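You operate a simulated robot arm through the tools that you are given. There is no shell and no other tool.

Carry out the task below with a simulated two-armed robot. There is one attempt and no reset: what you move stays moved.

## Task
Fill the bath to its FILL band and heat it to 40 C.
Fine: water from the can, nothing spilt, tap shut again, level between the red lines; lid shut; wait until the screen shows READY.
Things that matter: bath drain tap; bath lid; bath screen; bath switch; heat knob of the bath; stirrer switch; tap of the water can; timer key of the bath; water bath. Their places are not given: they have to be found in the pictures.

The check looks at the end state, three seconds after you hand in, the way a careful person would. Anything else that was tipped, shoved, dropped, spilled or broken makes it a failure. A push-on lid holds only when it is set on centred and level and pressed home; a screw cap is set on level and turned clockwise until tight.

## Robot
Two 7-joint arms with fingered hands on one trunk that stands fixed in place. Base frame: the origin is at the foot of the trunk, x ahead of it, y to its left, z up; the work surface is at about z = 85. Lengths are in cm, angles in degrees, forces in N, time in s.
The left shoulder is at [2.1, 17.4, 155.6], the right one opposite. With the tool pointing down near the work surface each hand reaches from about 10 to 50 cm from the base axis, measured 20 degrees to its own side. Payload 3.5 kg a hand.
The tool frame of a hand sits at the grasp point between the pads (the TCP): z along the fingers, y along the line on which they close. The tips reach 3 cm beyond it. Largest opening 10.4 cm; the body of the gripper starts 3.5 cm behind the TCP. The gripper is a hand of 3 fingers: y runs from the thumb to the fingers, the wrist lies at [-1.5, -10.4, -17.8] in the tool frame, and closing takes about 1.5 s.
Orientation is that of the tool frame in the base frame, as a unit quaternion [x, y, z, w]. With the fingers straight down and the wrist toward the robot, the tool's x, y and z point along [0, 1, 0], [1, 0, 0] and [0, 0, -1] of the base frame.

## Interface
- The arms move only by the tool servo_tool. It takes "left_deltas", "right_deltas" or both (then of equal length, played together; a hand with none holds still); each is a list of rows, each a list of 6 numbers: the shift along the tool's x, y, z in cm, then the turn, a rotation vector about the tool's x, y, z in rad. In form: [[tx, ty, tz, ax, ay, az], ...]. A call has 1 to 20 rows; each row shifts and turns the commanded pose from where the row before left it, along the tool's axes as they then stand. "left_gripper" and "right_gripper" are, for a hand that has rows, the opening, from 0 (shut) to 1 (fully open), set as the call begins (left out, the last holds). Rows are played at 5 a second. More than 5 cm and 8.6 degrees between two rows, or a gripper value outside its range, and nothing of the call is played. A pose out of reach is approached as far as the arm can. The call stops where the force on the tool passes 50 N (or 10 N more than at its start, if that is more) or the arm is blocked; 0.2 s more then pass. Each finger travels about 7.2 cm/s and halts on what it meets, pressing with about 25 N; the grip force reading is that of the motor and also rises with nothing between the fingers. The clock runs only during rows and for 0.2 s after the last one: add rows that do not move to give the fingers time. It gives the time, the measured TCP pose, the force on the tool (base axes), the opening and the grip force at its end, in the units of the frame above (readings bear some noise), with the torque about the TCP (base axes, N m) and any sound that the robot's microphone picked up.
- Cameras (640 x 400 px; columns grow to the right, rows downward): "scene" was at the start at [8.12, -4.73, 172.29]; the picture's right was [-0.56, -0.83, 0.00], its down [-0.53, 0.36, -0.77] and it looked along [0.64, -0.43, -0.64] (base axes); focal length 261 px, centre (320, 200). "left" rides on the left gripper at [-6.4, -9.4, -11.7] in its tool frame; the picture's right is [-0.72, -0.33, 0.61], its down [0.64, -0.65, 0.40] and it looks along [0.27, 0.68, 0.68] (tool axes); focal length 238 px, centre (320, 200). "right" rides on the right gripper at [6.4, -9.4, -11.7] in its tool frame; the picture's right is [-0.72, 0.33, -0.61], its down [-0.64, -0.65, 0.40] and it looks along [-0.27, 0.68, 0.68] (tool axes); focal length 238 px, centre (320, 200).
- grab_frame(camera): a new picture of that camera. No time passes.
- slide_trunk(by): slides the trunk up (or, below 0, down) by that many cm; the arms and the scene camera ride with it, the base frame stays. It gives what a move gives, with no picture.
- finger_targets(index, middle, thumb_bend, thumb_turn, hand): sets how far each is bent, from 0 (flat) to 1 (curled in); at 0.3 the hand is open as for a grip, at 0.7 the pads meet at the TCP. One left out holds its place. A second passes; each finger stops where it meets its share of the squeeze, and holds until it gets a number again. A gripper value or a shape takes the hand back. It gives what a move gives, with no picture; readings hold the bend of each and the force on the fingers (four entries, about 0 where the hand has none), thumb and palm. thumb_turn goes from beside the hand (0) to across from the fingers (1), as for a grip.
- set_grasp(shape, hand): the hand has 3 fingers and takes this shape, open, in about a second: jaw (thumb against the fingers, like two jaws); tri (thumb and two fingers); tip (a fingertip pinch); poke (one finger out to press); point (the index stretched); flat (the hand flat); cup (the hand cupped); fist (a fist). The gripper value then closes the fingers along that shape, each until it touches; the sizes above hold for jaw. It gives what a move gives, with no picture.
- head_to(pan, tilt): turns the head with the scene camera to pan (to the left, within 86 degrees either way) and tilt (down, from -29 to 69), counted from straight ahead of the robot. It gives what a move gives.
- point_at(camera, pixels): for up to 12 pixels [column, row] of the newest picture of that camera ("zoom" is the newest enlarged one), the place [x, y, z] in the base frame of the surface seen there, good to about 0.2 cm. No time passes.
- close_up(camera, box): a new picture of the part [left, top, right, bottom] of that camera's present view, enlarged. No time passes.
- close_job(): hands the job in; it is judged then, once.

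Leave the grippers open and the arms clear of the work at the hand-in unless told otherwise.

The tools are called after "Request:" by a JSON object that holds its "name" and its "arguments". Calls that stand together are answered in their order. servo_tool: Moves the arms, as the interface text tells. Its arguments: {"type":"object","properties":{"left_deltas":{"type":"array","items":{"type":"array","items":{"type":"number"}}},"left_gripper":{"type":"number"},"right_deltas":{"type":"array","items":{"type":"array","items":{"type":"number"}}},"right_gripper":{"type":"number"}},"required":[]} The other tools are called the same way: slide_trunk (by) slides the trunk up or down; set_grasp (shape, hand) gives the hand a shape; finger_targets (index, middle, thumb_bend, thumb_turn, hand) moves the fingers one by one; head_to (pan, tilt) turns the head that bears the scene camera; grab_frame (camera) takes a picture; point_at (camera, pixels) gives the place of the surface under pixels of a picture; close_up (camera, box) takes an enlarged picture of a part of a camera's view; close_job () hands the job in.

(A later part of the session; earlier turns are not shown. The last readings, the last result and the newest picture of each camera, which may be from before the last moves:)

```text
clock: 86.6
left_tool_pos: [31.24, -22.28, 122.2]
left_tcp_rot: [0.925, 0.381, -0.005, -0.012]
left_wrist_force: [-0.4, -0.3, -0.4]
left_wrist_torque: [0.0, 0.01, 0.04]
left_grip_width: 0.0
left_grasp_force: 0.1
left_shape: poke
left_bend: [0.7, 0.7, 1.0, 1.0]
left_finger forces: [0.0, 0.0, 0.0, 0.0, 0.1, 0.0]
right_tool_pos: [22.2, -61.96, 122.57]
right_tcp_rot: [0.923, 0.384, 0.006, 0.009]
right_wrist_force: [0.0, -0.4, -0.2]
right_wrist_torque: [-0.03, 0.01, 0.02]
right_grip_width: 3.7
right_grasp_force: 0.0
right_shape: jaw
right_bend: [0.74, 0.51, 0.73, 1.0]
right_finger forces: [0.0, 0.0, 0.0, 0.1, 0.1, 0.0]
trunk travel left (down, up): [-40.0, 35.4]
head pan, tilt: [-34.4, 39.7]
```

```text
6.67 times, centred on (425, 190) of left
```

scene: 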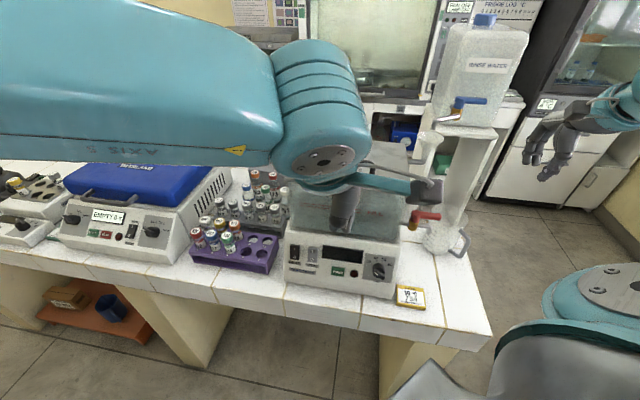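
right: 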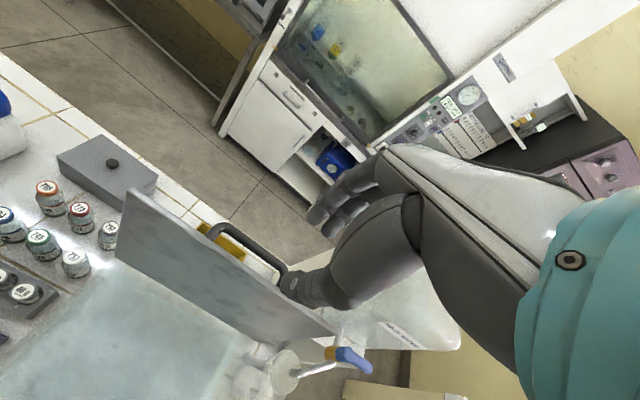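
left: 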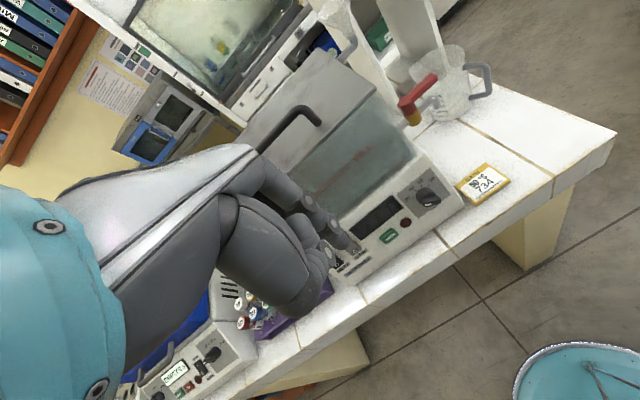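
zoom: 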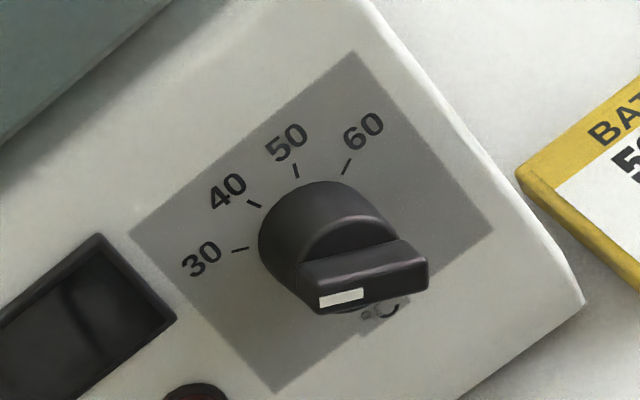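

The knob points at 30, parallel to the 30 tick. A longer single finger would clear the panel better, so I'll try the "point" shape and see where the tip goes.

Request:
{"name": "set_grasp", "arguments": {"hand": "left", "shape": "point"}}

Request:
{"name": "close_up", "arguments": {"camera": "left", "box": [220, 130, 460, 320]}}

Request:
{"name": "close_up", "arguments": {"camera": "scene", "box": [280, 130, 420, 280]}}

```text
clock: 87.5
left_tool_pos: [31.11, -22.25, 122.32]
left_tcp_rot: [0.925, 0.381, -0.005, -0.011]
left_wrist_force: [-0.8, 0.0, -0.3]
left_wrist_torque: [-0.04, 0.0, 0.0]
left_grip_width: 0.03
left_grasp_force: 0.0
left_shape: point
left_bend: [0.2, 1.0, 0.98, 0.88]
left_finger forces: [0.0, 0.0, 0.0, 0.0, 0.0, 0.0]
right_tool_pos: [22.2, -62.02, 122.37]
right_tcp_rot: [0.923, 0.384, 0.006, 0.01]
right_wrist_force: [0.0, 0.1, -0.9]
right_wrist_torque: [0.02, 0.0, 0.02]
right_grip_width: 3.75
right_grasp_force: 0.1
right_shape: jaw
right_bend: [0.74, 0.51, 0.73, 1.0]
right_finger forces: [0.0, 0.0, 0.0, 0.0, 0.1, 0.1]
trunk travel left (down, up): [-40.0, 35.4]
head pan, tilt: [-34.4, 39.7]
```

```text
2.11 times, centred on (340, 225) of left
```

zoom: 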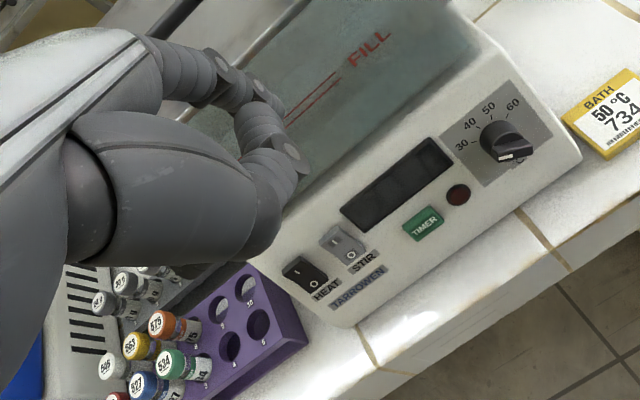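

```text
2.67 times, centred on (350, 205) of scene
```

zoom: 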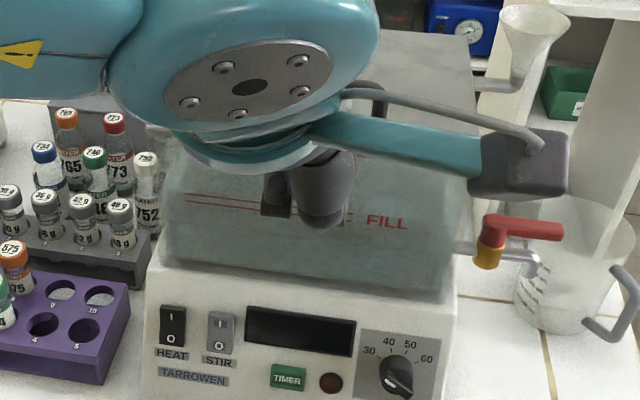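

"Point" stretches the index outward, not downward. I'll set the fingers one by one instead: index at 0.6, middle and thumb curled in.

Request:
{"name": "finger_targets", "arguments": {"hand": "left", "index": 0.6, "middle": 1.0, "thumb_bend": 1.0, "thumb_turn": 1.0}}

Request:
{"name": "close_up", "arguments": {"camera": "left", "box": [220, 130, 460, 320]}}

Request:
{"name": "close_up", "arguments": {"camera": "scene", "box": [280, 130, 420, 280]}}

```text
clock: 88.5
left_tool_pos: [31.24, -22.21, 122.24]
left_tcp_rot: [0.924, 0.382, -0.004, -0.011]
left_wrist_force: [0.2, 0.3, -0.6]
left_wrist_torque: [-0.01, 0.01, 0.0]
left_grip_width: 2.21
left_grasp_force: 0.1
left_shape: fingers
left_bend: [0.36, 1.0, 0.98, 1.0]
left_finger forces: [0.0, 0.1, 0.0, 0.0, 0.1, 0.0]
right_tool_pos: [22.25, -62.02, 122.51]
right_tcp_rot: [0.924, 0.383, 0.007, 0.01]
right_wrist_force: [-0.2, 0.7, -0.3]
right_wrist_torque: [-0.03, -0.03, 0.0]
right_grip_width: 3.72
right_grasp_force: 0.0
right_shape: jaw
right_bend: [0.74, 0.51, 0.73, 1.0]
right_finger forces: [0.0, 0.0, 0.0, 0.0, 0.1, 0.0]
trunk travel left (down, up): [-40.0, 35.4]
head pan, tilt: [-34.4, 39.7]
```

```text
2.11 times, centred on (340, 225) of left
```

zoom: 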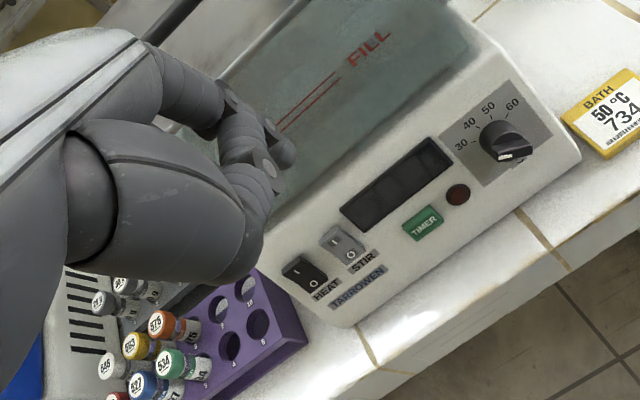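

```text
2.67 times, centred on (350, 205) of scene
```

zoom: 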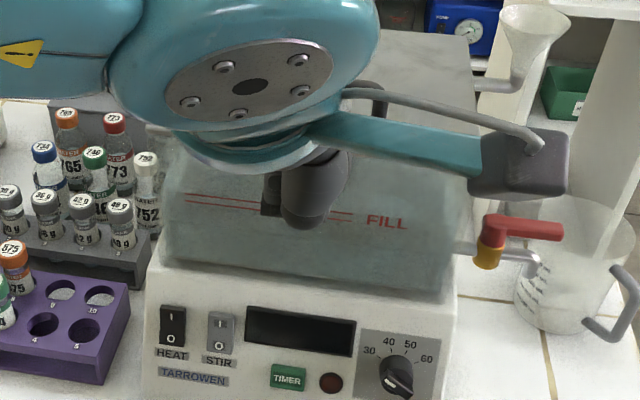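

The thumb blocks the index that way. The closed jaw (all three fingertips together) is a compact, known pusher, so I'll use that: shut the left hand and bring it to the right side of the knob, staying in front of the panel.

Request:
{"name": "set_grasp", "arguments": {"hand": "left", "shape": "jaw"}}

Request:
{"name": "servo_tool", "arguments": {"left_deltas": [[0, 0, 0, 0, 0, 0], [0, 0, 0, 0, 0, 0], [0, 0, 0, 0, 0, 0], [0, 0, 0, 0, 0, 0], [0, 0, 0, 0, 0, 0], [0, 0, 0, 0, 0, 0], [0, 0, 0, 0, 0, 0], [-2.64, 1.24, 3.4, 0, 0, 0], [-2.64, 1.24, 3.4, 0, 0, 0], [-2.64, 1.24, 3.4, 0, 0, 0], [-2.64, 1.24, 3.4, 0, 0, 0], [-2.64, 1.24, 3.4, 0, 0, 0], [0, 0, 0, -0.14, 0, 0]], "left_gripper": 0.0}}

Request:
{"name": "grab_frame", "arguments": {"camera": "left"}}

Request:
{"name": "grab_frame", "arguments": {"camera": "scene"}}

```text
clock: 89.4
left_tool_pos: [31.18, -22.26, 122.23]
left_tcp_rot: [0.924, 0.381, -0.005, -0.011]
left_wrist_force: [1.0, 0.7, -0.4]
left_wrist_torque: [-0.05, 0.0, 0.0]
left_grip_width: 10.38
left_grasp_force: 0.1
left_shape: jaw
left_bend: [0.3, 0.3, 0.3, 0.98]
left_finger forces: [0.0, 0.0, 0.0, 0.0, 0.1, 0.1]
right_tool_pos: [22.19, -61.96, 122.47]
right_tcp_rot: [0.924, 0.383, 0.006, 0.009]
right_wrist_force: [0.7, -0.5, 0.2]
right_wrist_torque: [0.01, 0.0, -0.01]
right_grip_width: 3.75
right_grasp_force: 0.1
right_shape: jaw
right_bend: [0.74, 0.51, 0.73, 1.0]
right_finger forces: [0.0, 0.0, 0.1, 0.0, 0.0, 0.0]
trunk travel left (down, up): [-40.0, 35.4]
head pan, tilt: [-34.4, 39.7]
```

```text
clock: 92.2
left_tool_pos: [30.65, -25.91, 114.83]
left_tcp_rot: [0.923, 0.381, 0.021, 0.054]
left_wrist_force: [0.0, 1.4, -0.6]
left_wrist_torque: [-0.01, 0.03, 0.01]
left_grip_width: 0.01
left_grasp_force: 25.1
left_shape: jaw
left_bend: [0.7, 0.7, 0.47, 1.0]
left_finger forces: [0.0, 0.1, 0.0, 0.0, 0.0, 0.0]
left hand out of reach, approached as far as the arm can: row 9, 10, 11, 12
right_tool_pos: [22.09, -61.94, 122.54]
right_tcp_rot: [0.924, 0.383, 0.006, 0.011]
right_wrist_force: [-0.3, 0.1, -0.3]
right_wrist_torque: [0.03, -0.03, 0.01]
right_grip_width: 3.74
right_grasp_force: 0.0
right_shape: jaw
right_bend: [0.74, 0.51, 0.73, 1.0]
right_finger forces: [0.0, 0.0, 0.0, 0.1, 0.0, 0.0]
trunk travel left (down, up): [-40.0, 35.4]
head pan, tilt: [-34.4, 39.7]
```

```text
taken
```

left: 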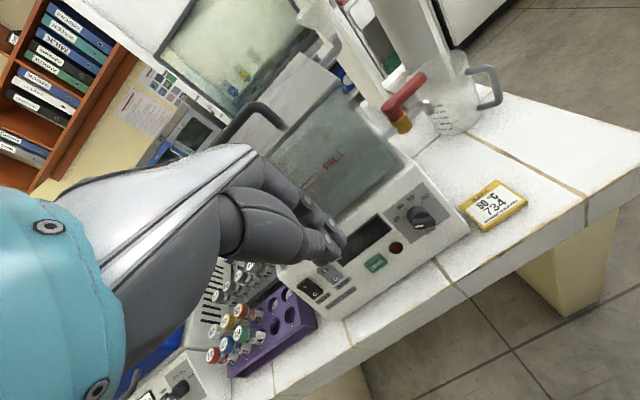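

```text
taken
```

scene: 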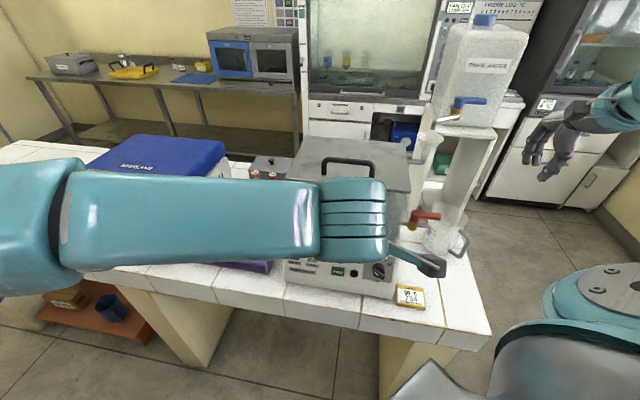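

The left arm can't reach that far across. The right arm can, with the trunk back at its original height. I'll retreat the left hand to where it started.

Request:
{"name": "servo_tool", "arguments": {"left_deltas": [[2.95, -1.2, -2.0, 0.02, 0, 0], [2.95, -1.2, -2.0, 0.02, 0, 0], [2.95, -1.2, -2.0, 0.02, 0, 0], [2.95, -1.2, -2.0, 0.02, 0, 0], [2.95, -1.2, -2.0, 0.02, 0, 0], [2.95, -1.2, -2.0, 0.02, 0, 0], [2.95, -1.2, -2.0, 0, 0, 0], [2.95, -1.2, -2.0, 0, 0, 0], [0, 0, 0, 0, 0, -0.1317], [0, 0, 0, 0, 0, -0.1317], [0, 0, 0, 0, 0, -0.1317], [0, 0, 0, 0, 0, -0.1317], [0, 0, 0, 0, 0, -0.1317], [0, 0, 0, 0, 0, -0.1317]], "left_gripper": 1.0}}

Request:
{"name": "grab_frame", "arguments": {"camera": "scene"}}

```text
clock: 95.2
left_tool_pos: [40.25, -2.05, 130.1]
left_tcp_rot: [0.705, 0.709, 0.0, -0.002]
left_wrist_force: [0.1, -0.2, -0.6]
left_wrist_torque: [0.01, 0.01, 0.0]
left_grip_width: 10.35
left_grasp_force: 0.0
left_shape: jaw
left_bend: [0.3, 0.3, 0.3, 0.98]
left_finger forces: [0.0, 0.0, 0.0, 0.0, 0.1, 0.1]
right_tool_pos: [22.24, -62.04, 122.49]
right_tcp_rot: [0.923, 0.384, 0.005, 0.01]
right_wrist_force: [-0.3, -0.8, 0.5]
right_wrist_torque: [0.02, 0.03, 0.0]
right_grip_width: 3.73
right_grasp_force: 0.1
right_shape: jaw
right_bend: [0.74, 0.51, 0.73, 1.0]
right_finger forces: [0.0, 0.0, 0.0, 0.0, 0.0, 0.0]
trunk travel left (down, up): [-40.0, 35.4]
head pan, tilt: [-34.4, 39.7]
```

```text
taken
```

scene: 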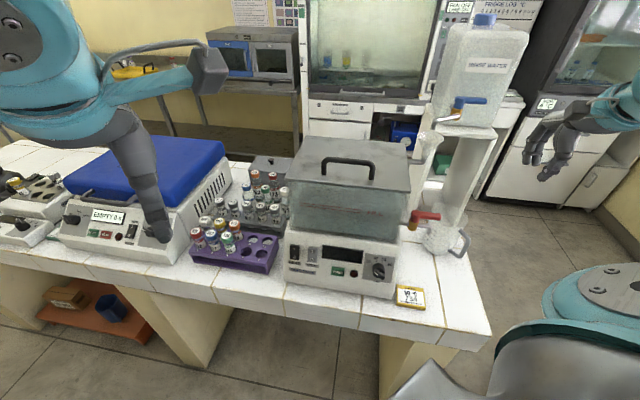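

The left hand is back. I'll measure the jug, its handle, the card and the table edge so the right hand can pass safely to the front of the bath.

Request:
{"name": "close_up", "arguments": {"camera": "scene", "box": [380, 200, 500, 340]}}

Request:
{"name": "point_at", "arguments": {"camera": "zoom", "pixels": [[430, 230], [390, 260], [440, 200], [300, 180], [380, 160], [200, 270], [230, 310], [120, 270], [590, 370], [100, 330], [350, 340], [240, 120]]}}

Request:
{"name": "slide_trunk", "arguments": {"by": 25}}

```text
2.86 times, centred on (440, 270) of scene
```

zoom: 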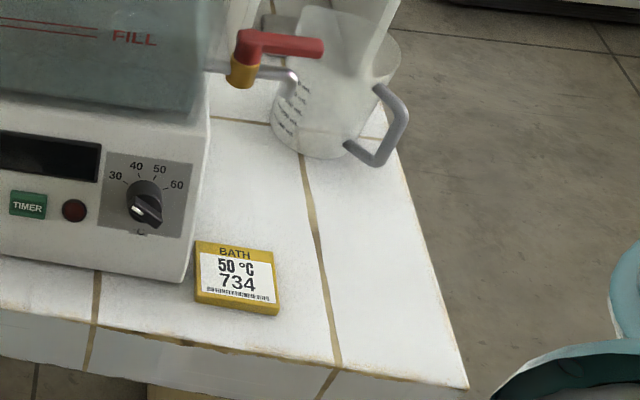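

```text
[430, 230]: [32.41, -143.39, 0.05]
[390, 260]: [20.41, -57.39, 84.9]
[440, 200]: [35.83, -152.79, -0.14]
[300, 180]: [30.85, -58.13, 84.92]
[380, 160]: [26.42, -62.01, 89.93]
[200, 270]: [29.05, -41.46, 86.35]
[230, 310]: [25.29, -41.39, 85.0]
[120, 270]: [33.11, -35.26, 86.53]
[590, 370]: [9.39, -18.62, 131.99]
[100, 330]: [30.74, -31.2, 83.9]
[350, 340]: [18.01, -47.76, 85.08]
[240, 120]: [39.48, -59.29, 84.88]
```

```text
clock: 97.8
left_tool_pos: [40.24, -2.22, 155.03]
left_tcp_rot: [0.706, 0.708, -0.001, -0.004]
left_wrist_force: [0.1, 0.8, -0.4]
left_wrist_torque: [-0.01, -0.01, 0.01]
left_grip_width: 10.37
left_grasp_force: 0.1
left_shape: jaw
left_bend: [0.3, 0.3, 0.3, 0.98]
left_finger forces: [0.0, 0.0, 0.0, 0.0, 0.1, 0.0]
right_tool_pos: [22.21, -61.93, 147.5]
right_tcp_rot: [0.923, 0.384, 0.007, 0.009]
right_wrist_force: [0.2, -0.3, 0.8]
right_wrist_torque: [0.0, -0.01, 0.05]
right_grip_width: 3.73
right_grasp_force: 0.1
right_shape: jaw
right_bend: [0.74, 0.51, 0.73, 1.0]
right_finger forces: [0.0, 0.0, 0.0, 0.0, 0.1, 0.0]
trunk travel left (down, up): [-65.0, 10.4]
head pan, tilt: [-34.4, 39.7]
```

The path is known: the jug handle is at (26.4, -62, 90) and the card at (29, -41, 86). I'll close the right hand and bring it down on the right side, then round to the front of the panel, clear of the red tap.

Request:
{"name": "servo_tool", "arguments": {"right_deltas": [[0.52, -0.02, 4.5, 0, 0, 0], [0.52, -0.02, 4.5, 0, 0, 0], [0.52, -0.02, 4.5, 0, 0, 0], [0.52, -0.02, 4.5, 0, 0, 0], [0.52, -0.02, 4.5, 0, 0, 0], [0.35, -0.35, 4.25, 0, 0, 0], [0.35, -0.35, 4.25, 0, 0, 0], [0.35, -0.35, 4.25, 0, 0, 0], [0.35, -0.35, 4.25, 0, 0, 0]], "right_gripper": 0.0}}

Request:
{"name": "grab_frame", "arguments": {"camera": "scene"}}

```text
clock: 99.8
left_tool_pos: [40.35, -2.17, 155.08]
left_tcp_rot: [0.707, 0.708, -0.001, -0.003]
left_wrist_force: [-1.2, -0.1, -0.1]
left_wrist_torque: [0.0, 0.0, 0.03]
left_grip_width: 10.39
left_grasp_force: 0.1
left_shape: jaw
left_bend: [0.3, 0.3, 0.3, 0.98]
left_finger forces: [0.0, 0.0, 0.1, 0.0, 0.1, 0.0]
right_tool_pos: [24.99, -58.61, 107.87]
right_tcp_rot: [0.923, 0.384, 0.007, 0.01]
right_wrist_force: [0.4, 0.4, -0.2]
right_wrist_torque: [0.02, -0.02, -0.01]
right_grip_width: 0.0
right_grasp_force: 25.2
right_shape: jaw
right_bend: [0.7, 0.7, 0.47, 1.0]
right_finger forces: [0.0, 0.1, 0.0, 0.1, 0.1, 0.0]
trunk travel left (down, up): [-65.0, 10.4]
head pan, tilt: [-34.4, 39.7]
```

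```text
taken
```

scene: 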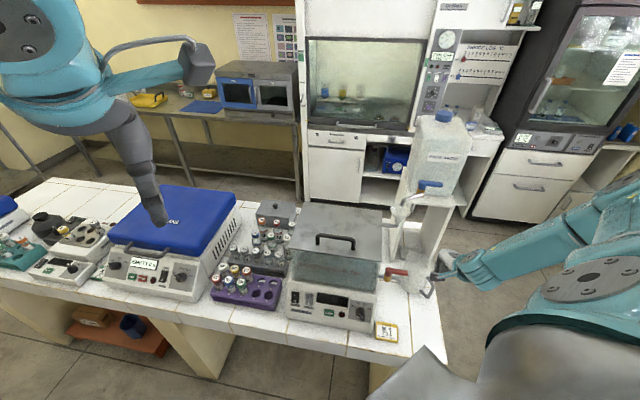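

Good, all as planned. Next round to the front-right of the bath, staying low and away from the red tap.

Request:
{"name": "servo_tool", "arguments": {"right_deltas": [[2.21, -3.3, 1.0, 0, 0, 0], [2.21, -3.3, 1.5, 0, 0, 0], [2.21, -3.3, 1.7, 0, 0, 0], [2.21, -3.3, 1.7, 0, 0, 0], [3.3, 0, 0.5, 0, 0, 0], [3.3, 0, 0.5, 0, 0, 0]]}}

Request:
{"name": "close_up", "arguments": {"camera": "scene", "box": [300, 240, 440, 350]}}

Request:
{"name": "grab_frame", "arguments": {"camera": "right"}}

```text
clock: 101.2
left_tool_pos: [40.26, -1.97, 155.08]
left_tcp_rot: [0.707, 0.708, 0.001, -0.002]
left_wrist_force: [0.0, 0.2, 0.7]
left_wrist_torque: [-0.03, 0.01, 0.0]
left_grip_width: 10.36
left_grasp_force: 0.0
left_shape: jaw
left_bend: [0.3, 0.3, 0.3, 0.98]
left_finger forces: [0.0, 0.1, 0.0, 0.0, 0.0, 0.0]
right_tool_pos: [26.36, -38.52, 100.87]
right_tcp_rot: [0.924, 0.383, 0.006, 0.01]
right_wrist_force: [-0.6, 0.0, 0.4]
right_wrist_torque: [-0.02, 0.0, -0.03]
right_grip_width: 0.01
right_grasp_force: 24.7
right_shape: jaw
right_bend: [0.7, 0.7, 0.47, 1.0]
right_finger forces: [0.0, 0.1, 0.1, 0.1, 0.1, 0.0]
trunk travel left (down, up): [-65.0, 10.4]
head pan, tilt: [-34.4, 39.7]
```

```text
3.64 times, centred on (370, 295) of scene
```

zoom: 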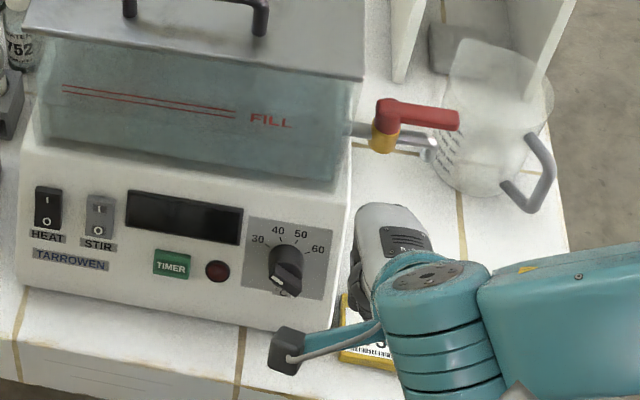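

```text
taken
```

right: 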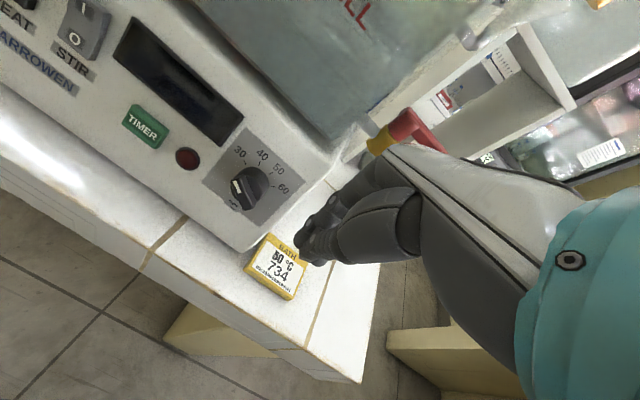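

The right hand is beside the knob. I'll read the fingertip positions from its camera before moving onto the knob.

Request:
{"name": "close_up", "arguments": {"camera": "right", "box": [180, 120, 380, 290]}}

Request:
{"name": "point_at", "arguments": {"camera": "zoom", "pixels": [[385, 270], [390, 285], [400, 250], [420, 225], [370, 280], [410, 295], [435, 270], [455, 300], [200, 205], [220, 235], [175, 210], [250, 200]]}}

```text
2.35 times, centred on (280, 205) of right
```

zoom: 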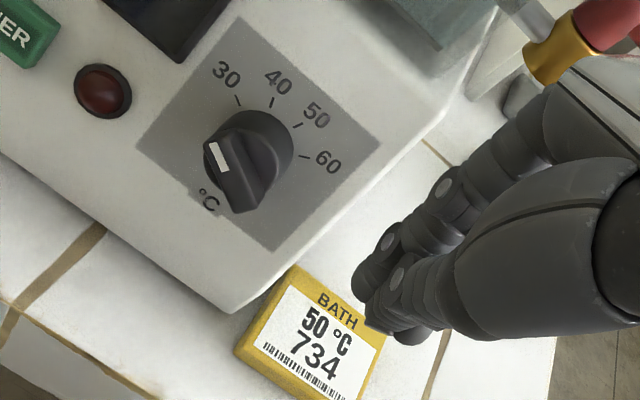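

```text
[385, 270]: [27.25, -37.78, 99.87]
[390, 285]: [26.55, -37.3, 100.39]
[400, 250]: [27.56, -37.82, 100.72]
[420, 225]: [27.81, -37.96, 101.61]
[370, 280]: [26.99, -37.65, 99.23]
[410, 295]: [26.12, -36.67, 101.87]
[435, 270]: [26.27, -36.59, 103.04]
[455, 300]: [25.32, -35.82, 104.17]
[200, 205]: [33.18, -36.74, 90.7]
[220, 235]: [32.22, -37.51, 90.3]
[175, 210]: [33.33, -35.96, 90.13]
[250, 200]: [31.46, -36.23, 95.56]
```

The index tip sits about 2 cm beyond the TCP and 1.4 cm toward the knob side. I'll check how far the knuckles stick out toward the bath before going closer.

Request:
{"name": "point_at", "arguments": {"camera": "zoom", "pixels": [[450, 190], [480, 170], [520, 140], [550, 110], [560, 140], [590, 120], [470, 210], [500, 200]]}}

Request:
{"name": "close_up", "arguments": {"camera": "scene", "box": [355, 270, 425, 330]}}

Request:
{"name": "point_at", "arguments": {"camera": "zoom", "pixels": [[250, 150], [240, 130], [235, 180], [260, 220], [225, 100], [280, 100], [300, 80]]}}

```text
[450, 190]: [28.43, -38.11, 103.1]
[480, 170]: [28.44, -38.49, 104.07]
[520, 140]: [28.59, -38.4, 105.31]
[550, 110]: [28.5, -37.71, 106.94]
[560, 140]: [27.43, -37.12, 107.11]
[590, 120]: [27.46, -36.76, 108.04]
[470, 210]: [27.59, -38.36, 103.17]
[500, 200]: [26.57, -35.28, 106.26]
```

```text
6.67 times, centred on (390, 300) of scene
```

zoom: 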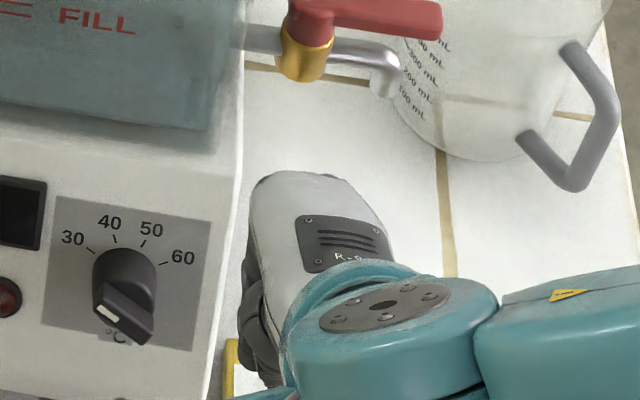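

```text
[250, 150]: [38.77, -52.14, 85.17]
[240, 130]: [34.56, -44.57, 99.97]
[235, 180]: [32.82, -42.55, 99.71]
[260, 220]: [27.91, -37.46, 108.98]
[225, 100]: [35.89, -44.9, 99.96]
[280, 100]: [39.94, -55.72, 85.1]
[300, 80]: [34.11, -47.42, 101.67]
```

I'll sample the back of the hand (white part), which lies nearest the bath.

Request:
{"name": "point_at", "arguments": {"camera": "zoom", "pixels": [[310, 180], [270, 185], [350, 195], [300, 177], [330, 180], [255, 200], [290, 190], [255, 300]]}}

```text
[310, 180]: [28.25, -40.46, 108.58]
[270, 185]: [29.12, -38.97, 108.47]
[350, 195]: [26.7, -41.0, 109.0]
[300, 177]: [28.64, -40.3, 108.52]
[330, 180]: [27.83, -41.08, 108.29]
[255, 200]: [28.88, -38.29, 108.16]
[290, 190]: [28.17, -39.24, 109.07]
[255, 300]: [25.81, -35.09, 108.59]
```

The back of the hand has plenty of clearance. I'll lower so the index tip sits beside the knob's lower right end.

Request:
{"name": "servo_tool", "arguments": {"right_deltas": [[0, 0.65, 2.2, 0, 0, 0], [0.5, 0.65, 2.17, 0, 0, 0], [0.5, 0, 0, 0, 0, 0]]}}

Request:
{"name": "close_up", "arguments": {"camera": "right", "box": [180, 100, 380, 270]}}

Request:
{"name": "point_at", "arguments": {"camera": "zoom", "pixels": [[370, 280], [375, 270], [385, 265], [395, 250], [420, 225], [250, 150], [270, 190], [230, 180], [250, 220], [275, 210]]}}

```text
clock: 102.0
left_tool_pos: [40.16, -2.1, 155.09]
left_tcp_rot: [0.706, 0.708, 0.001, -0.003]
left_wrist_force: [-0.4, -0.1, 0.3]
left_wrist_torque: [-0.01, 0.0, -0.01]
left_grip_width: 10.38
left_grasp_force: 0.0
left_shape: jaw
left_bend: [0.3, 0.3, 0.3, 0.98]
left_finger forces: [0.0, 0.1, 0.0, 0.0, 0.0, 0.1]
right_tool_pos: [27.97, -38.75, 96.18]
right_tcp_rot: [0.923, 0.384, 0.005, 0.01]
right_wrist_force: [0.0, -0.6, -0.3]
right_wrist_torque: [-0.01, 0.0, 0.0]
right_grip_width: 0.0
right_grasp_force: 25.0
right_shape: jaw
right_bend: [0.7, 0.7, 0.47, 1.0]
right_finger forces: [0.0, 0.0, 0.1, 0.1, 0.0, 0.0]
trunk travel left (down, up): [-65.0, 10.4]
head pan, tilt: [-34.4, 39.7]
```

```text
2.35 times, centred on (280, 185) of right
```

zoom: 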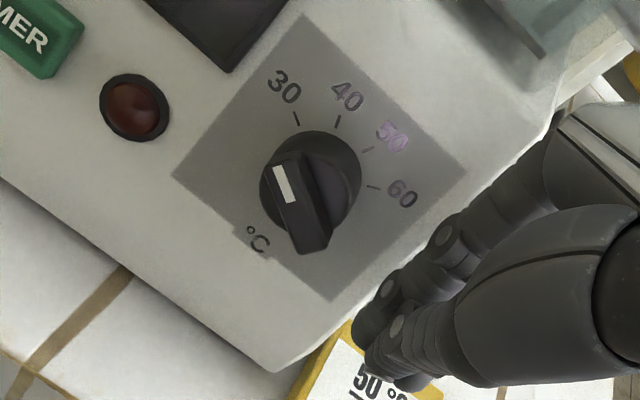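

```text
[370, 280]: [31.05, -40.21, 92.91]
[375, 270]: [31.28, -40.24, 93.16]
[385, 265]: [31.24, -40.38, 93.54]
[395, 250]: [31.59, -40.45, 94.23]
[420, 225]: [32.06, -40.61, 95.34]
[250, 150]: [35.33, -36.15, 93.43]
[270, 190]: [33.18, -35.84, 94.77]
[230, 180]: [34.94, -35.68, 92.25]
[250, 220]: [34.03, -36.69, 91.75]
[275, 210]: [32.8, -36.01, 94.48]
```

I'll sample the fingertip against the knob's bar in this closer view.

Request:
{"name": "point_at", "arguments": {"camera": "zoom", "pixels": [[362, 325], [372, 310], [390, 292], [400, 285], [358, 335], [375, 345], [420, 265], [440, 240], [320, 240], [300, 240], [330, 215], [275, 175]]}}

```text
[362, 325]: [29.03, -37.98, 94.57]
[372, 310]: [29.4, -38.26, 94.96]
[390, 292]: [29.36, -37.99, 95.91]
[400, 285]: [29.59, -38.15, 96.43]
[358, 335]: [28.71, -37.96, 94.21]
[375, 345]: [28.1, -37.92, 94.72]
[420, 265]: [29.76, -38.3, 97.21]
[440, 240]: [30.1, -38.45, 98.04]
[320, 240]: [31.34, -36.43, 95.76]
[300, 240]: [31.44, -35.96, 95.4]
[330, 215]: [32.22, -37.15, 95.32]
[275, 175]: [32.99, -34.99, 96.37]
```

The index side is 2.3 cm right of the bar's end and at the right height. I'll move left 1.9 cm, then go in small steps.

Request:
{"name": "servo_tool", "arguments": {"right_deltas": [[1.0, 0, 0, 0, 0, 0], [0.9, 0, 0, 0, 0, 0]]}}

Request:
{"name": "close_up", "arguments": {"camera": "right", "box": [200, 100, 400, 270]}}

Request:
{"name": "close_up", "arguments": {"camera": "scene", "box": [345, 290, 395, 335]}}

```text
clock: 102.6
left_tool_pos: [40.24, -2.18, 155.19]
left_tcp_rot: [0.706, 0.708, 0.0, -0.002]
left_wrist_force: [0.7, -0.9, -0.4]
left_wrist_torque: [-0.01, -0.02, -0.02]
left_grip_width: 10.35
left_grasp_force: 0.0
left_shape: jaw
left_bend: [0.3, 0.3, 0.3, 0.98]
left_finger forces: [0.0, 0.1, 0.0, 0.0, 0.0, 0.0]
right_tool_pos: [29.39, -37.46, 96.55]
right_tcp_rot: [0.924, 0.383, 0.007, 0.011]
right_wrist_force: [0.7, -0.5, -0.3]
right_wrist_torque: [-0.03, -0.01, 0.02]
right_grip_width: 0.01
right_grasp_force: 24.9
right_shape: jaw
right_bend: [0.7, 0.7, 0.47, 1.0]
right_finger forces: [0.0, 0.0, 0.1, 0.1, 0.0, 0.1]
trunk travel left (down, up): [-65.0, 10.4]
head pan, tilt: [-34.4, 39.7]
```

```text
2.35 times, centred on (300, 185) of right
```

zoom: 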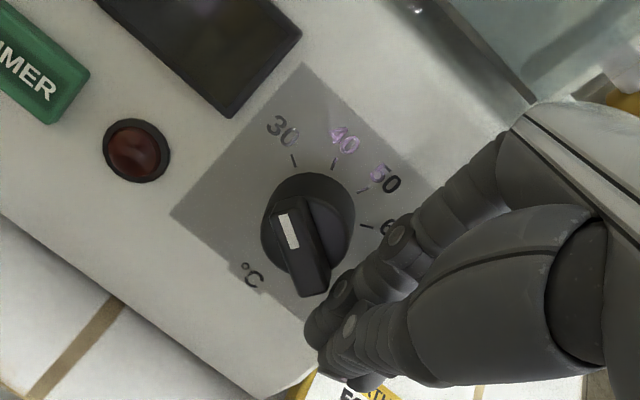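

```text
8.89 times, centred on (370, 312) of scene
```

zoom: 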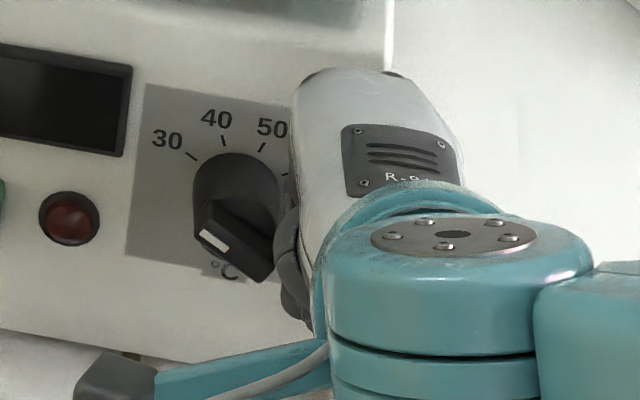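

The finger is nearly touching the bar's lower right end. I'll push left in 0.3 cm steps.

Request:
{"name": "servo_tool", "arguments": {"right_deltas": [[0.3, 0, 0, 0, 0, 0], [0.3, 0, 0, 0, 0, 0]]}}

Request:
{"name": "close_up", "arguments": {"camera": "right", "box": [220, 100, 400, 250]}}

Request:
{"name": "close_up", "arguments": {"camera": "scene", "box": [345, 290, 395, 335]}}

```text
clock: 103.2
left_tool_pos: [40.24, -2.1, 155.18]
left_tcp_rot: [0.706, 0.708, 0.0, -0.003]
left_wrist_force: [0.0, 0.1, -0.3]
left_wrist_torque: [-0.02, 0.02, 0.02]
left_grip_width: 10.35
left_grasp_force: 0.0
left_shape: jaw
left_bend: [0.3, 0.3, 0.3, 0.98]
left_finger forces: [0.1, 0.1, 0.0, 0.1, 0.0, 0.0]
right_tool_pos: [29.74, -37.17, 96.47]
right_tcp_rot: [0.924, 0.383, 0.006, 0.011]
right_wrist_force: [-3.3, -3.5, -0.2]
right_wrist_torque: [-0.04, 0.06, -0.01]
right_grip_width: 0.0
right_grasp_force: 25.1
right_shape: jaw
right_bend: [0.7, 0.7, 0.47, 1.0]
right_finger forces: [0.0, 0.0, 0.0, 0.0, 0.0, 0.1]
trunk travel left (down, up): [-65.0, 10.4]
head pan, tilt: [-34.4, 39.7]
```

```text
2.67 times, centred on (310, 175) of right
```

zoom: 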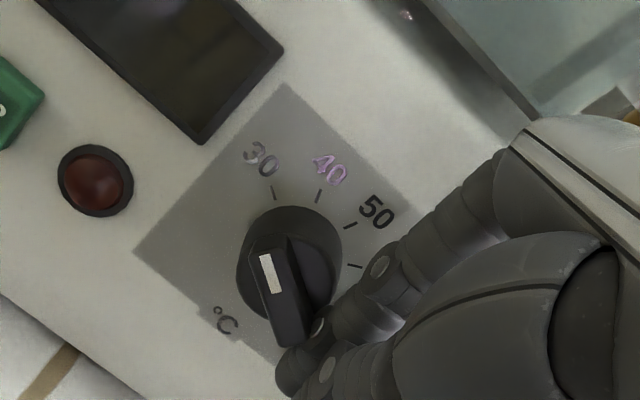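

```text
8.89 times, centred on (370, 312) of scene
```

zoom: 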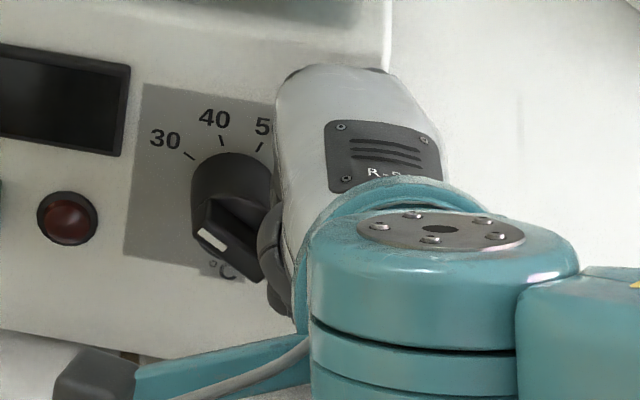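

Contact: 4.8 N reaction, and the knob has begun to turn. I'll continue.

Request:
{"name": "servo_tool", "arguments": {"right_deltas": [[0.25, 0, 0, 0, 0, 0], [0.25, 0, 0, 0, 0, 0]]}}

Request:
{"name": "close_up", "arguments": {"camera": "right", "box": [220, 100, 400, 250]}}

Request:
{"name": "close_up", "arguments": {"camera": "scene", "box": [345, 290, 395, 335]}}

```text
clock: 103.8
left_tool_pos: [40.1, -2.27, 155.08]
left_tcp_rot: [0.706, 0.708, 0.0, -0.003]
left_wrist_force: [-1.0, -0.3, 0.3]
left_wrist_torque: [0.01, 0.01, 0.02]
left_grip_width: 10.36
left_grasp_force: 0.2
left_shape: jaw
left_bend: [0.3, 0.3, 0.3, 0.98]
left_finger forces: [0.0, 0.1, 0.0, 0.0, 0.0, 0.1]
right_tool_pos: [29.86, -36.82, 96.29]
right_tcp_rot: [0.924, 0.382, 0.003, 0.01]
right_wrist_force: [-12.2, -9.4, -7.3]
right_wrist_torque: [-0.13, 0.26, -0.09]
right_grip_width: 0.0
right_grasp_force: 25.4
right_shape: jaw
right_bend: [0.7, 0.7, 0.47, 1.0]
right_finger forces: [0.0, 0.0, 0.0, 0.0, 0.0, 0.0]
trunk travel left (down, up): [-65.0, 10.4]
head pan, tilt: [-34.4, 39.7]
```

```text
2.67 times, centred on (310, 175) of right
```

zoom: 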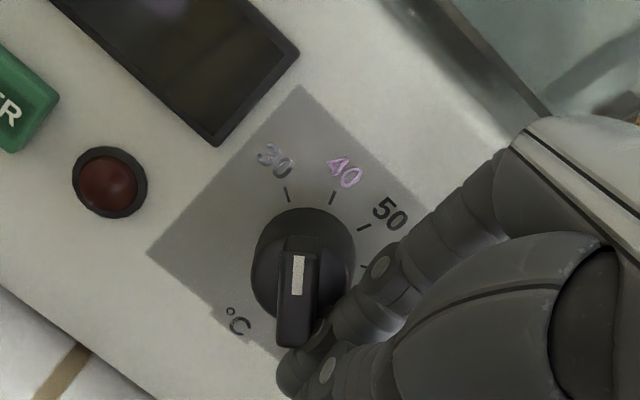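

```text
8.89 times, centred on (370, 312) of scene
```

zoom: 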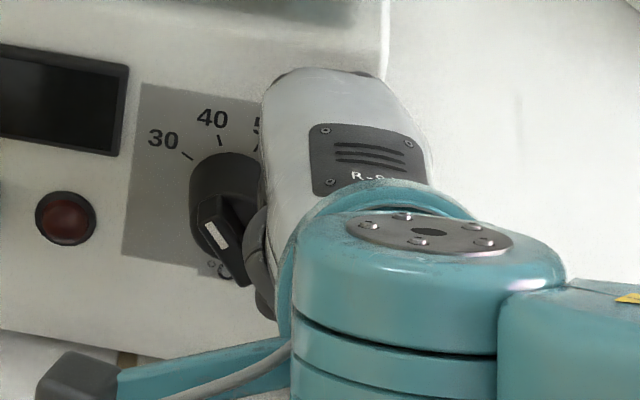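

The pointer is now about midway between 30 and 40. I'll push a little further.

Request:
{"name": "servo_tool", "arguments": {"right_deltas": [[0.2, 0, 0, 0, 0, 0], [0.2, 0, 0, 0, 0, 0]]}}

Request:
{"name": "close_up", "arguments": {"camera": "right", "box": [220, 100, 400, 250]}}

Request:
{"name": "close_up", "arguments": {"camera": "scene", "box": [345, 290, 395, 335]}}

```text
clock: 104.4
left_tool_pos: [40.04, -2.25, 155.24]
left_tcp_rot: [0.706, 0.708, 0.001, -0.003]
left_wrist_force: [0.4, 0.4, 0.7]
left_wrist_torque: [0.01, -0.01, 0.02]
left_grip_width: 10.37
left_grasp_force: 0.0
left_shape: jaw
left_bend: [0.3, 0.3, 0.3, 0.98]
left_finger forces: [0.0, 0.1, 0.1, 0.1, 0.1, 0.1]
right_tool_pos: [30.44, -36.6, 96.66]
right_tcp_rot: [0.924, 0.383, 0.006, 0.011]
right_wrist_force: [-12.4, -9.5, -3.3]
right_wrist_torque: [-0.09, 0.16, -0.09]
right_grip_width: 0.03
right_grasp_force: 25.1
right_shape: jaw
right_bend: [0.7, 0.7, 0.47, 1.0]
right_finger forces: [10.6, 0.0, 0.1, 0.0, 0.0, 0.0]
trunk travel left (down, up): [-65.0, 10.4]
head pan, tilt: [-34.4, 39.7]
```

```text
2.67 times, centred on (310, 175) of right
```

zoom: 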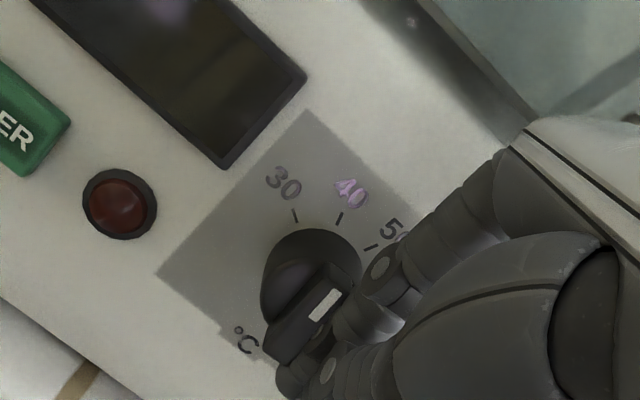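

```text
8.89 times, centred on (370, 312) of scene
```

zoom: 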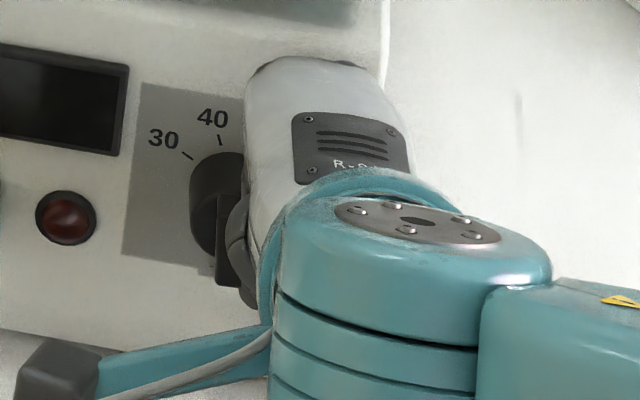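

It jumped past: the pointer now lies between 40 and 50 (about 47). I'll back the finger away and look at it exactly.

Request:
{"name": "servo_tool", "arguments": {"right_deltas": [[-0.8, 0, 0, 0, 0, 0], [-1.5, 0, 0, 0, 0, 0], [-1.5, 0, -0.5, 0, 0, 0]]}}

Request:
{"name": "close_up", "arguments": {"camera": "right", "box": [200, 100, 380, 250]}}

Request:
{"name": "close_up", "arguments": {"camera": "scene", "box": [345, 290, 395, 335]}}

```text
clock: 105.2
left_tool_pos: [40.21, -2.12, 155.09]
left_tcp_rot: [0.707, 0.708, -0.001, -0.002]
left_wrist_force: [0.9, 0.3, -0.1]
left_wrist_torque: [0.0, -0.04, -0.04]
left_grip_width: 10.37
left_grasp_force: 0.1
left_shape: jaw
left_bend: [0.3, 0.3, 0.3, 0.98]
left_finger forces: [0.0, 0.1, 0.0, 0.0, 0.1, 0.0]
right_tool_pos: [27.97, -39.11, 97.07]
right_tcp_rot: [0.923, 0.384, 0.006, 0.01]
right_wrist_force: [-0.4, 0.3, 0.1]
right_wrist_torque: [-0.02, -0.04, -0.02]
right_grip_width: 0.0
right_grasp_force: 25.1
right_shape: jaw
right_bend: [0.7, 0.7, 0.47, 1.0]
right_finger forces: [0.0, 0.1, 0.0, 0.0, 0.0, 0.0]
trunk travel left (down, up): [-65.0, 10.4]
head pan, tilt: [-34.4, 39.7]
```

```text
2.67 times, centred on (290, 175) of right
```

zoom: 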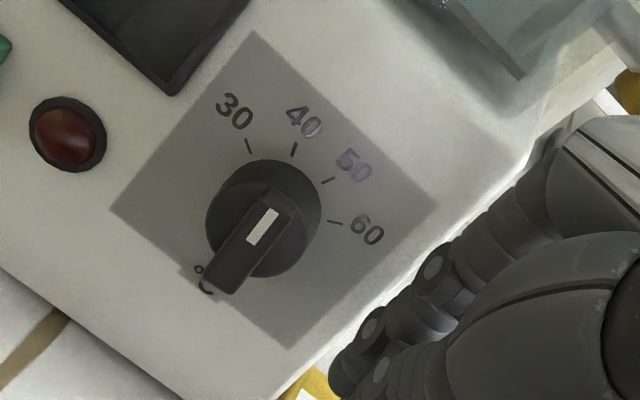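

```text
8.89 times, centred on (370, 312) of scene
```

zoom: 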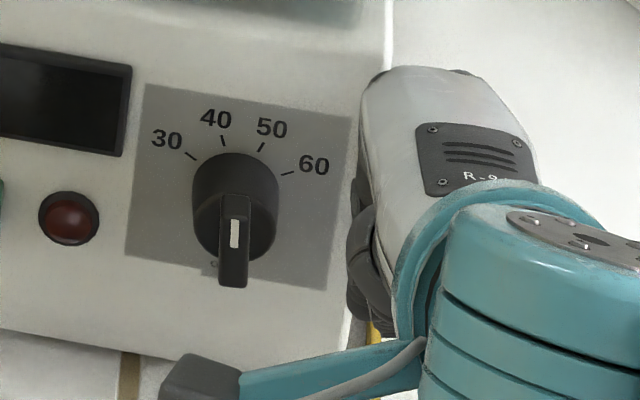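

The pointer is now slightly past 40 (about 43–44). I'll get the exact angle from 3D points on the bar's face and tick marks.

Request:
{"name": "close_up", "arguments": {"camera": "right", "box": [220, 120, 350, 230]}}

Request:
{"name": "point_at", "arguments": {"camera": "zoom", "pixels": [[265, 205], [240, 250], [215, 295], [190, 330], [275, 190], [205, 312], [285, 122], [345, 170], [210, 115], [350, 235]]}}

Request:
{"name": "close_up", "arguments": {"camera": "scene", "box": [352, 300, 384, 328]}}

Request:
{"name": "point_at", "arguments": {"camera": "zoom", "pixels": [[300, 150], [295, 200], [290, 250], [288, 290], [295, 170], [290, 270]]}}

```text
3.64 times, centred on (285, 175) of right
```

zoom: 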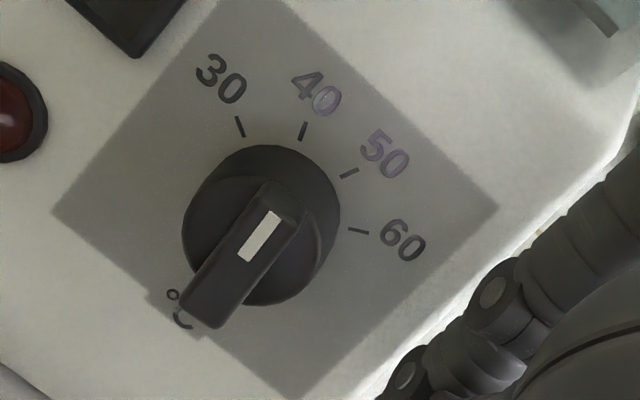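

```text
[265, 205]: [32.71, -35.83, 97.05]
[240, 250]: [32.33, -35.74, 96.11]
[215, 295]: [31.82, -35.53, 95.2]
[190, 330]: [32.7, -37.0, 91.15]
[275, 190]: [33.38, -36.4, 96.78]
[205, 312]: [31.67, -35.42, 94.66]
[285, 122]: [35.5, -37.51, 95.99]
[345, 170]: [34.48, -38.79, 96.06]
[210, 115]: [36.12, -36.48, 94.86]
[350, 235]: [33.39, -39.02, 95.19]
```

```text
14.29 times, centred on (368, 314) of scene
```

zoom: 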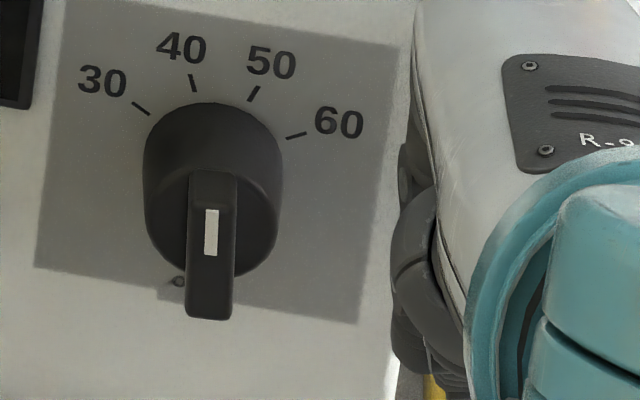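

```text
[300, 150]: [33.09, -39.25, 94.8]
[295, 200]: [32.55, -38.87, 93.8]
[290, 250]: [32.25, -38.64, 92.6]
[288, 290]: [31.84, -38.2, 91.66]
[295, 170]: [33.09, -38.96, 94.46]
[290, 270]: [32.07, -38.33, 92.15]
```

The pointer stands at about 95° (43–44 °C), and 40 is at 110°. I'll nudge it back by pushing the upper end of the bar leftward, where the lever arm is better. First I raise the finger and move in beside the upper end.

Request:
{"name": "servo_tool", "arguments": {"right_deltas": [[0, 0.3, -1.4, 0, 0, 0], [1.1, 0.3, 0, 0, 0, 0], [1.1, 0, 0, 0, 0, 0]]}}

Request:
{"name": "close_up", "arguments": {"camera": "right", "box": [220, 110, 380, 250]}}

Request:
{"name": "close_up", "arguments": {"camera": "scene", "box": [345, 290, 395, 335]}}

```text
clock: 106.0
left_tool_pos: [40.21, -2.12, 155.0]
left_tcp_rot: [0.706, 0.708, -0.001, -0.003]
left_wrist_force: [0.5, 0.4, -0.4]
left_wrist_torque: [0.02, 0.01, 0.03]
left_grip_width: 10.38
left_grasp_force: 0.1
left_shape: jaw
left_bend: [0.3, 0.3, 0.3, 0.98]
left_finger forces: [0.1, 0.1, 0.0, 0.0, 0.1, 0.0]
right_tool_pos: [29.85, -37.91, 98.35]
right_tcp_rot: [0.923, 0.384, 0.005, 0.011]
right_wrist_force: [-0.1, 0.1, -0.2]
right_wrist_torque: [0.0, 0.02, 0.01]
right_grip_width: 0.0
right_grasp_force: 25.7
right_shape: jaw
right_bend: [0.7, 0.7, 0.47, 1.0]
right_finger forces: [0.0, 0.0, 0.0, 0.0, 0.0, 0.1]
trunk travel left (down, up): [-65.0, 10.4]
head pan, tilt: [-34.4, 39.7]
```

```text
2.86 times, centred on (300, 180) of right
```

zoom: 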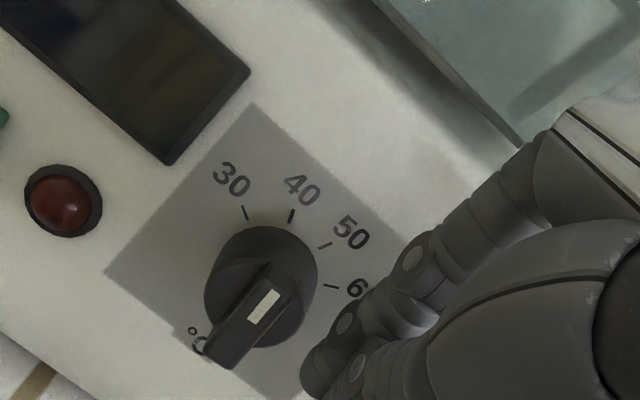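

```text
8.89 times, centred on (370, 312) of scene
```

zoom: 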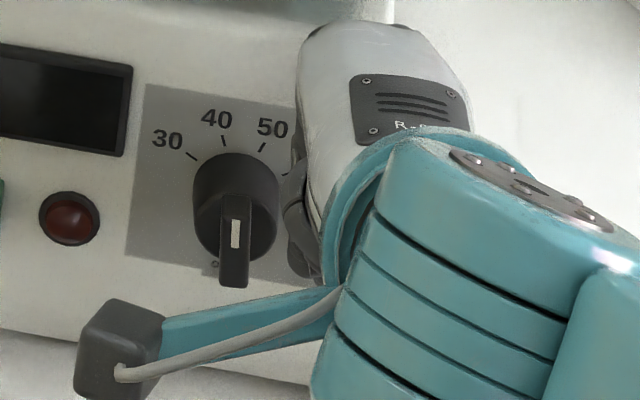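

I'll check the fingertip's height and gap to the bar's upper end.

Request:
{"name": "point_at", "arguments": {"camera": "right", "pixels": [[300, 180]]}}

Request:
{"name": "close_up", "arguments": {"camera": "right", "box": [220, 110, 380, 250]}}

Request:
{"name": "point_at", "arguments": {"camera": "zoom", "pixels": [[310, 362], [320, 345], [335, 320], [350, 305], [312, 378], [335, 345], [285, 285], [275, 270], [290, 295], [225, 355], [250, 320]]}}

```text
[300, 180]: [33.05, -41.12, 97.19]
```

```text
2.86 times, centred on (300, 180) of right
```

zoom: 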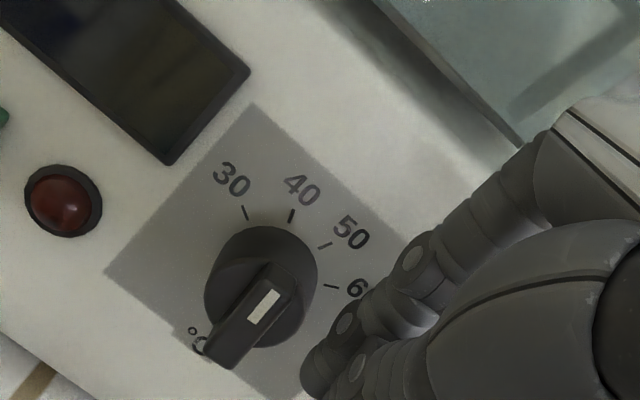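

```text
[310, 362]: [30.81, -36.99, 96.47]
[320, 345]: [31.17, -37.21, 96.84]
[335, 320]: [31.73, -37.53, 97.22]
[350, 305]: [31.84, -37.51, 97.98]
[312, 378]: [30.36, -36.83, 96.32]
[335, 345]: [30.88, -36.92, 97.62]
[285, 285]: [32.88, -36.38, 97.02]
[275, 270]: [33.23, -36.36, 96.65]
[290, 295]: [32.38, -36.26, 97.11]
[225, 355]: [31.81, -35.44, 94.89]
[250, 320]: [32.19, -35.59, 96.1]
```

The finger's side is about 1 cm right of the bar's upper end at matching height. I'll move left 0.8, then in small steps.

Request:
{"name": "servo_tool", "arguments": {"right_deltas": [[0.4, 0, 0, 0, 0, 0], [0.4, 0, 0, 0, 0, 0], [0.15, 0, 0, 0, 0, 0]]}}

Request:
{"name": "close_up", "arguments": {"camera": "right", "box": [240, 120, 360, 220]}}

Request:
{"name": "close_up", "arguments": {"camera": "scene", "box": [352, 300, 384, 328]}}

```text
clock: 106.8
left_tool_pos: [40.24, -2.13, 155.01]
left_tcp_rot: [0.706, 0.708, 0.001, -0.003]
left_wrist_force: [-0.1, 0.8, 0.1]
left_wrist_torque: [0.0, -0.01, 0.03]
left_grip_width: 10.35
left_grasp_force: 0.0
left_shape: jaw
left_bend: [0.3, 0.3, 0.3, 0.98]
left_finger forces: [0.0, 0.0, 0.0, 0.0, 0.0, 0.0]
right_tool_pos: [30.37, -37.24, 98.39]
right_tcp_rot: [0.923, 0.384, 0.006, 0.011]
right_wrist_force: [-0.2, -1.2, 0.3]
right_wrist_torque: [0.03, 0.0, 0.01]
right_grip_width: 0.04
right_grasp_force: 24.9
right_shape: jaw
right_bend: [0.7, 0.7, 0.47, 1.0]
right_finger forces: [0.1, 0.1, 0.0, 0.0, 0.0, 0.0]
trunk travel left (down, up): [-65.0, 10.4]
head pan, tilt: [-34.4, 39.7]
```

```text
4.00 times, centred on (300, 170) of right
```

zoom: 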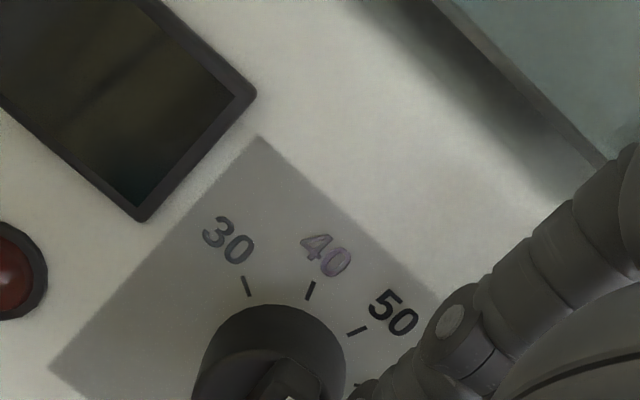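

```text
14.29 times, centred on (368, 314) of scene
```

zoom: 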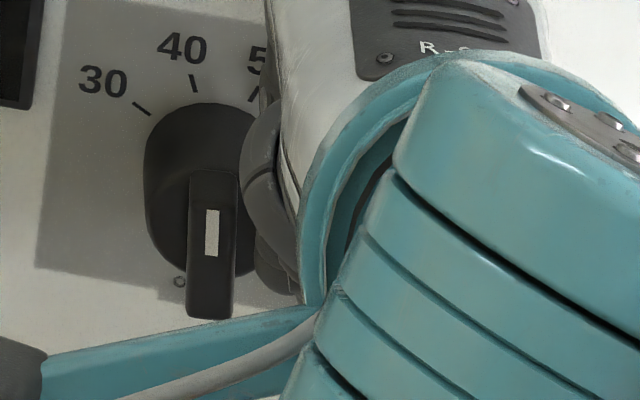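

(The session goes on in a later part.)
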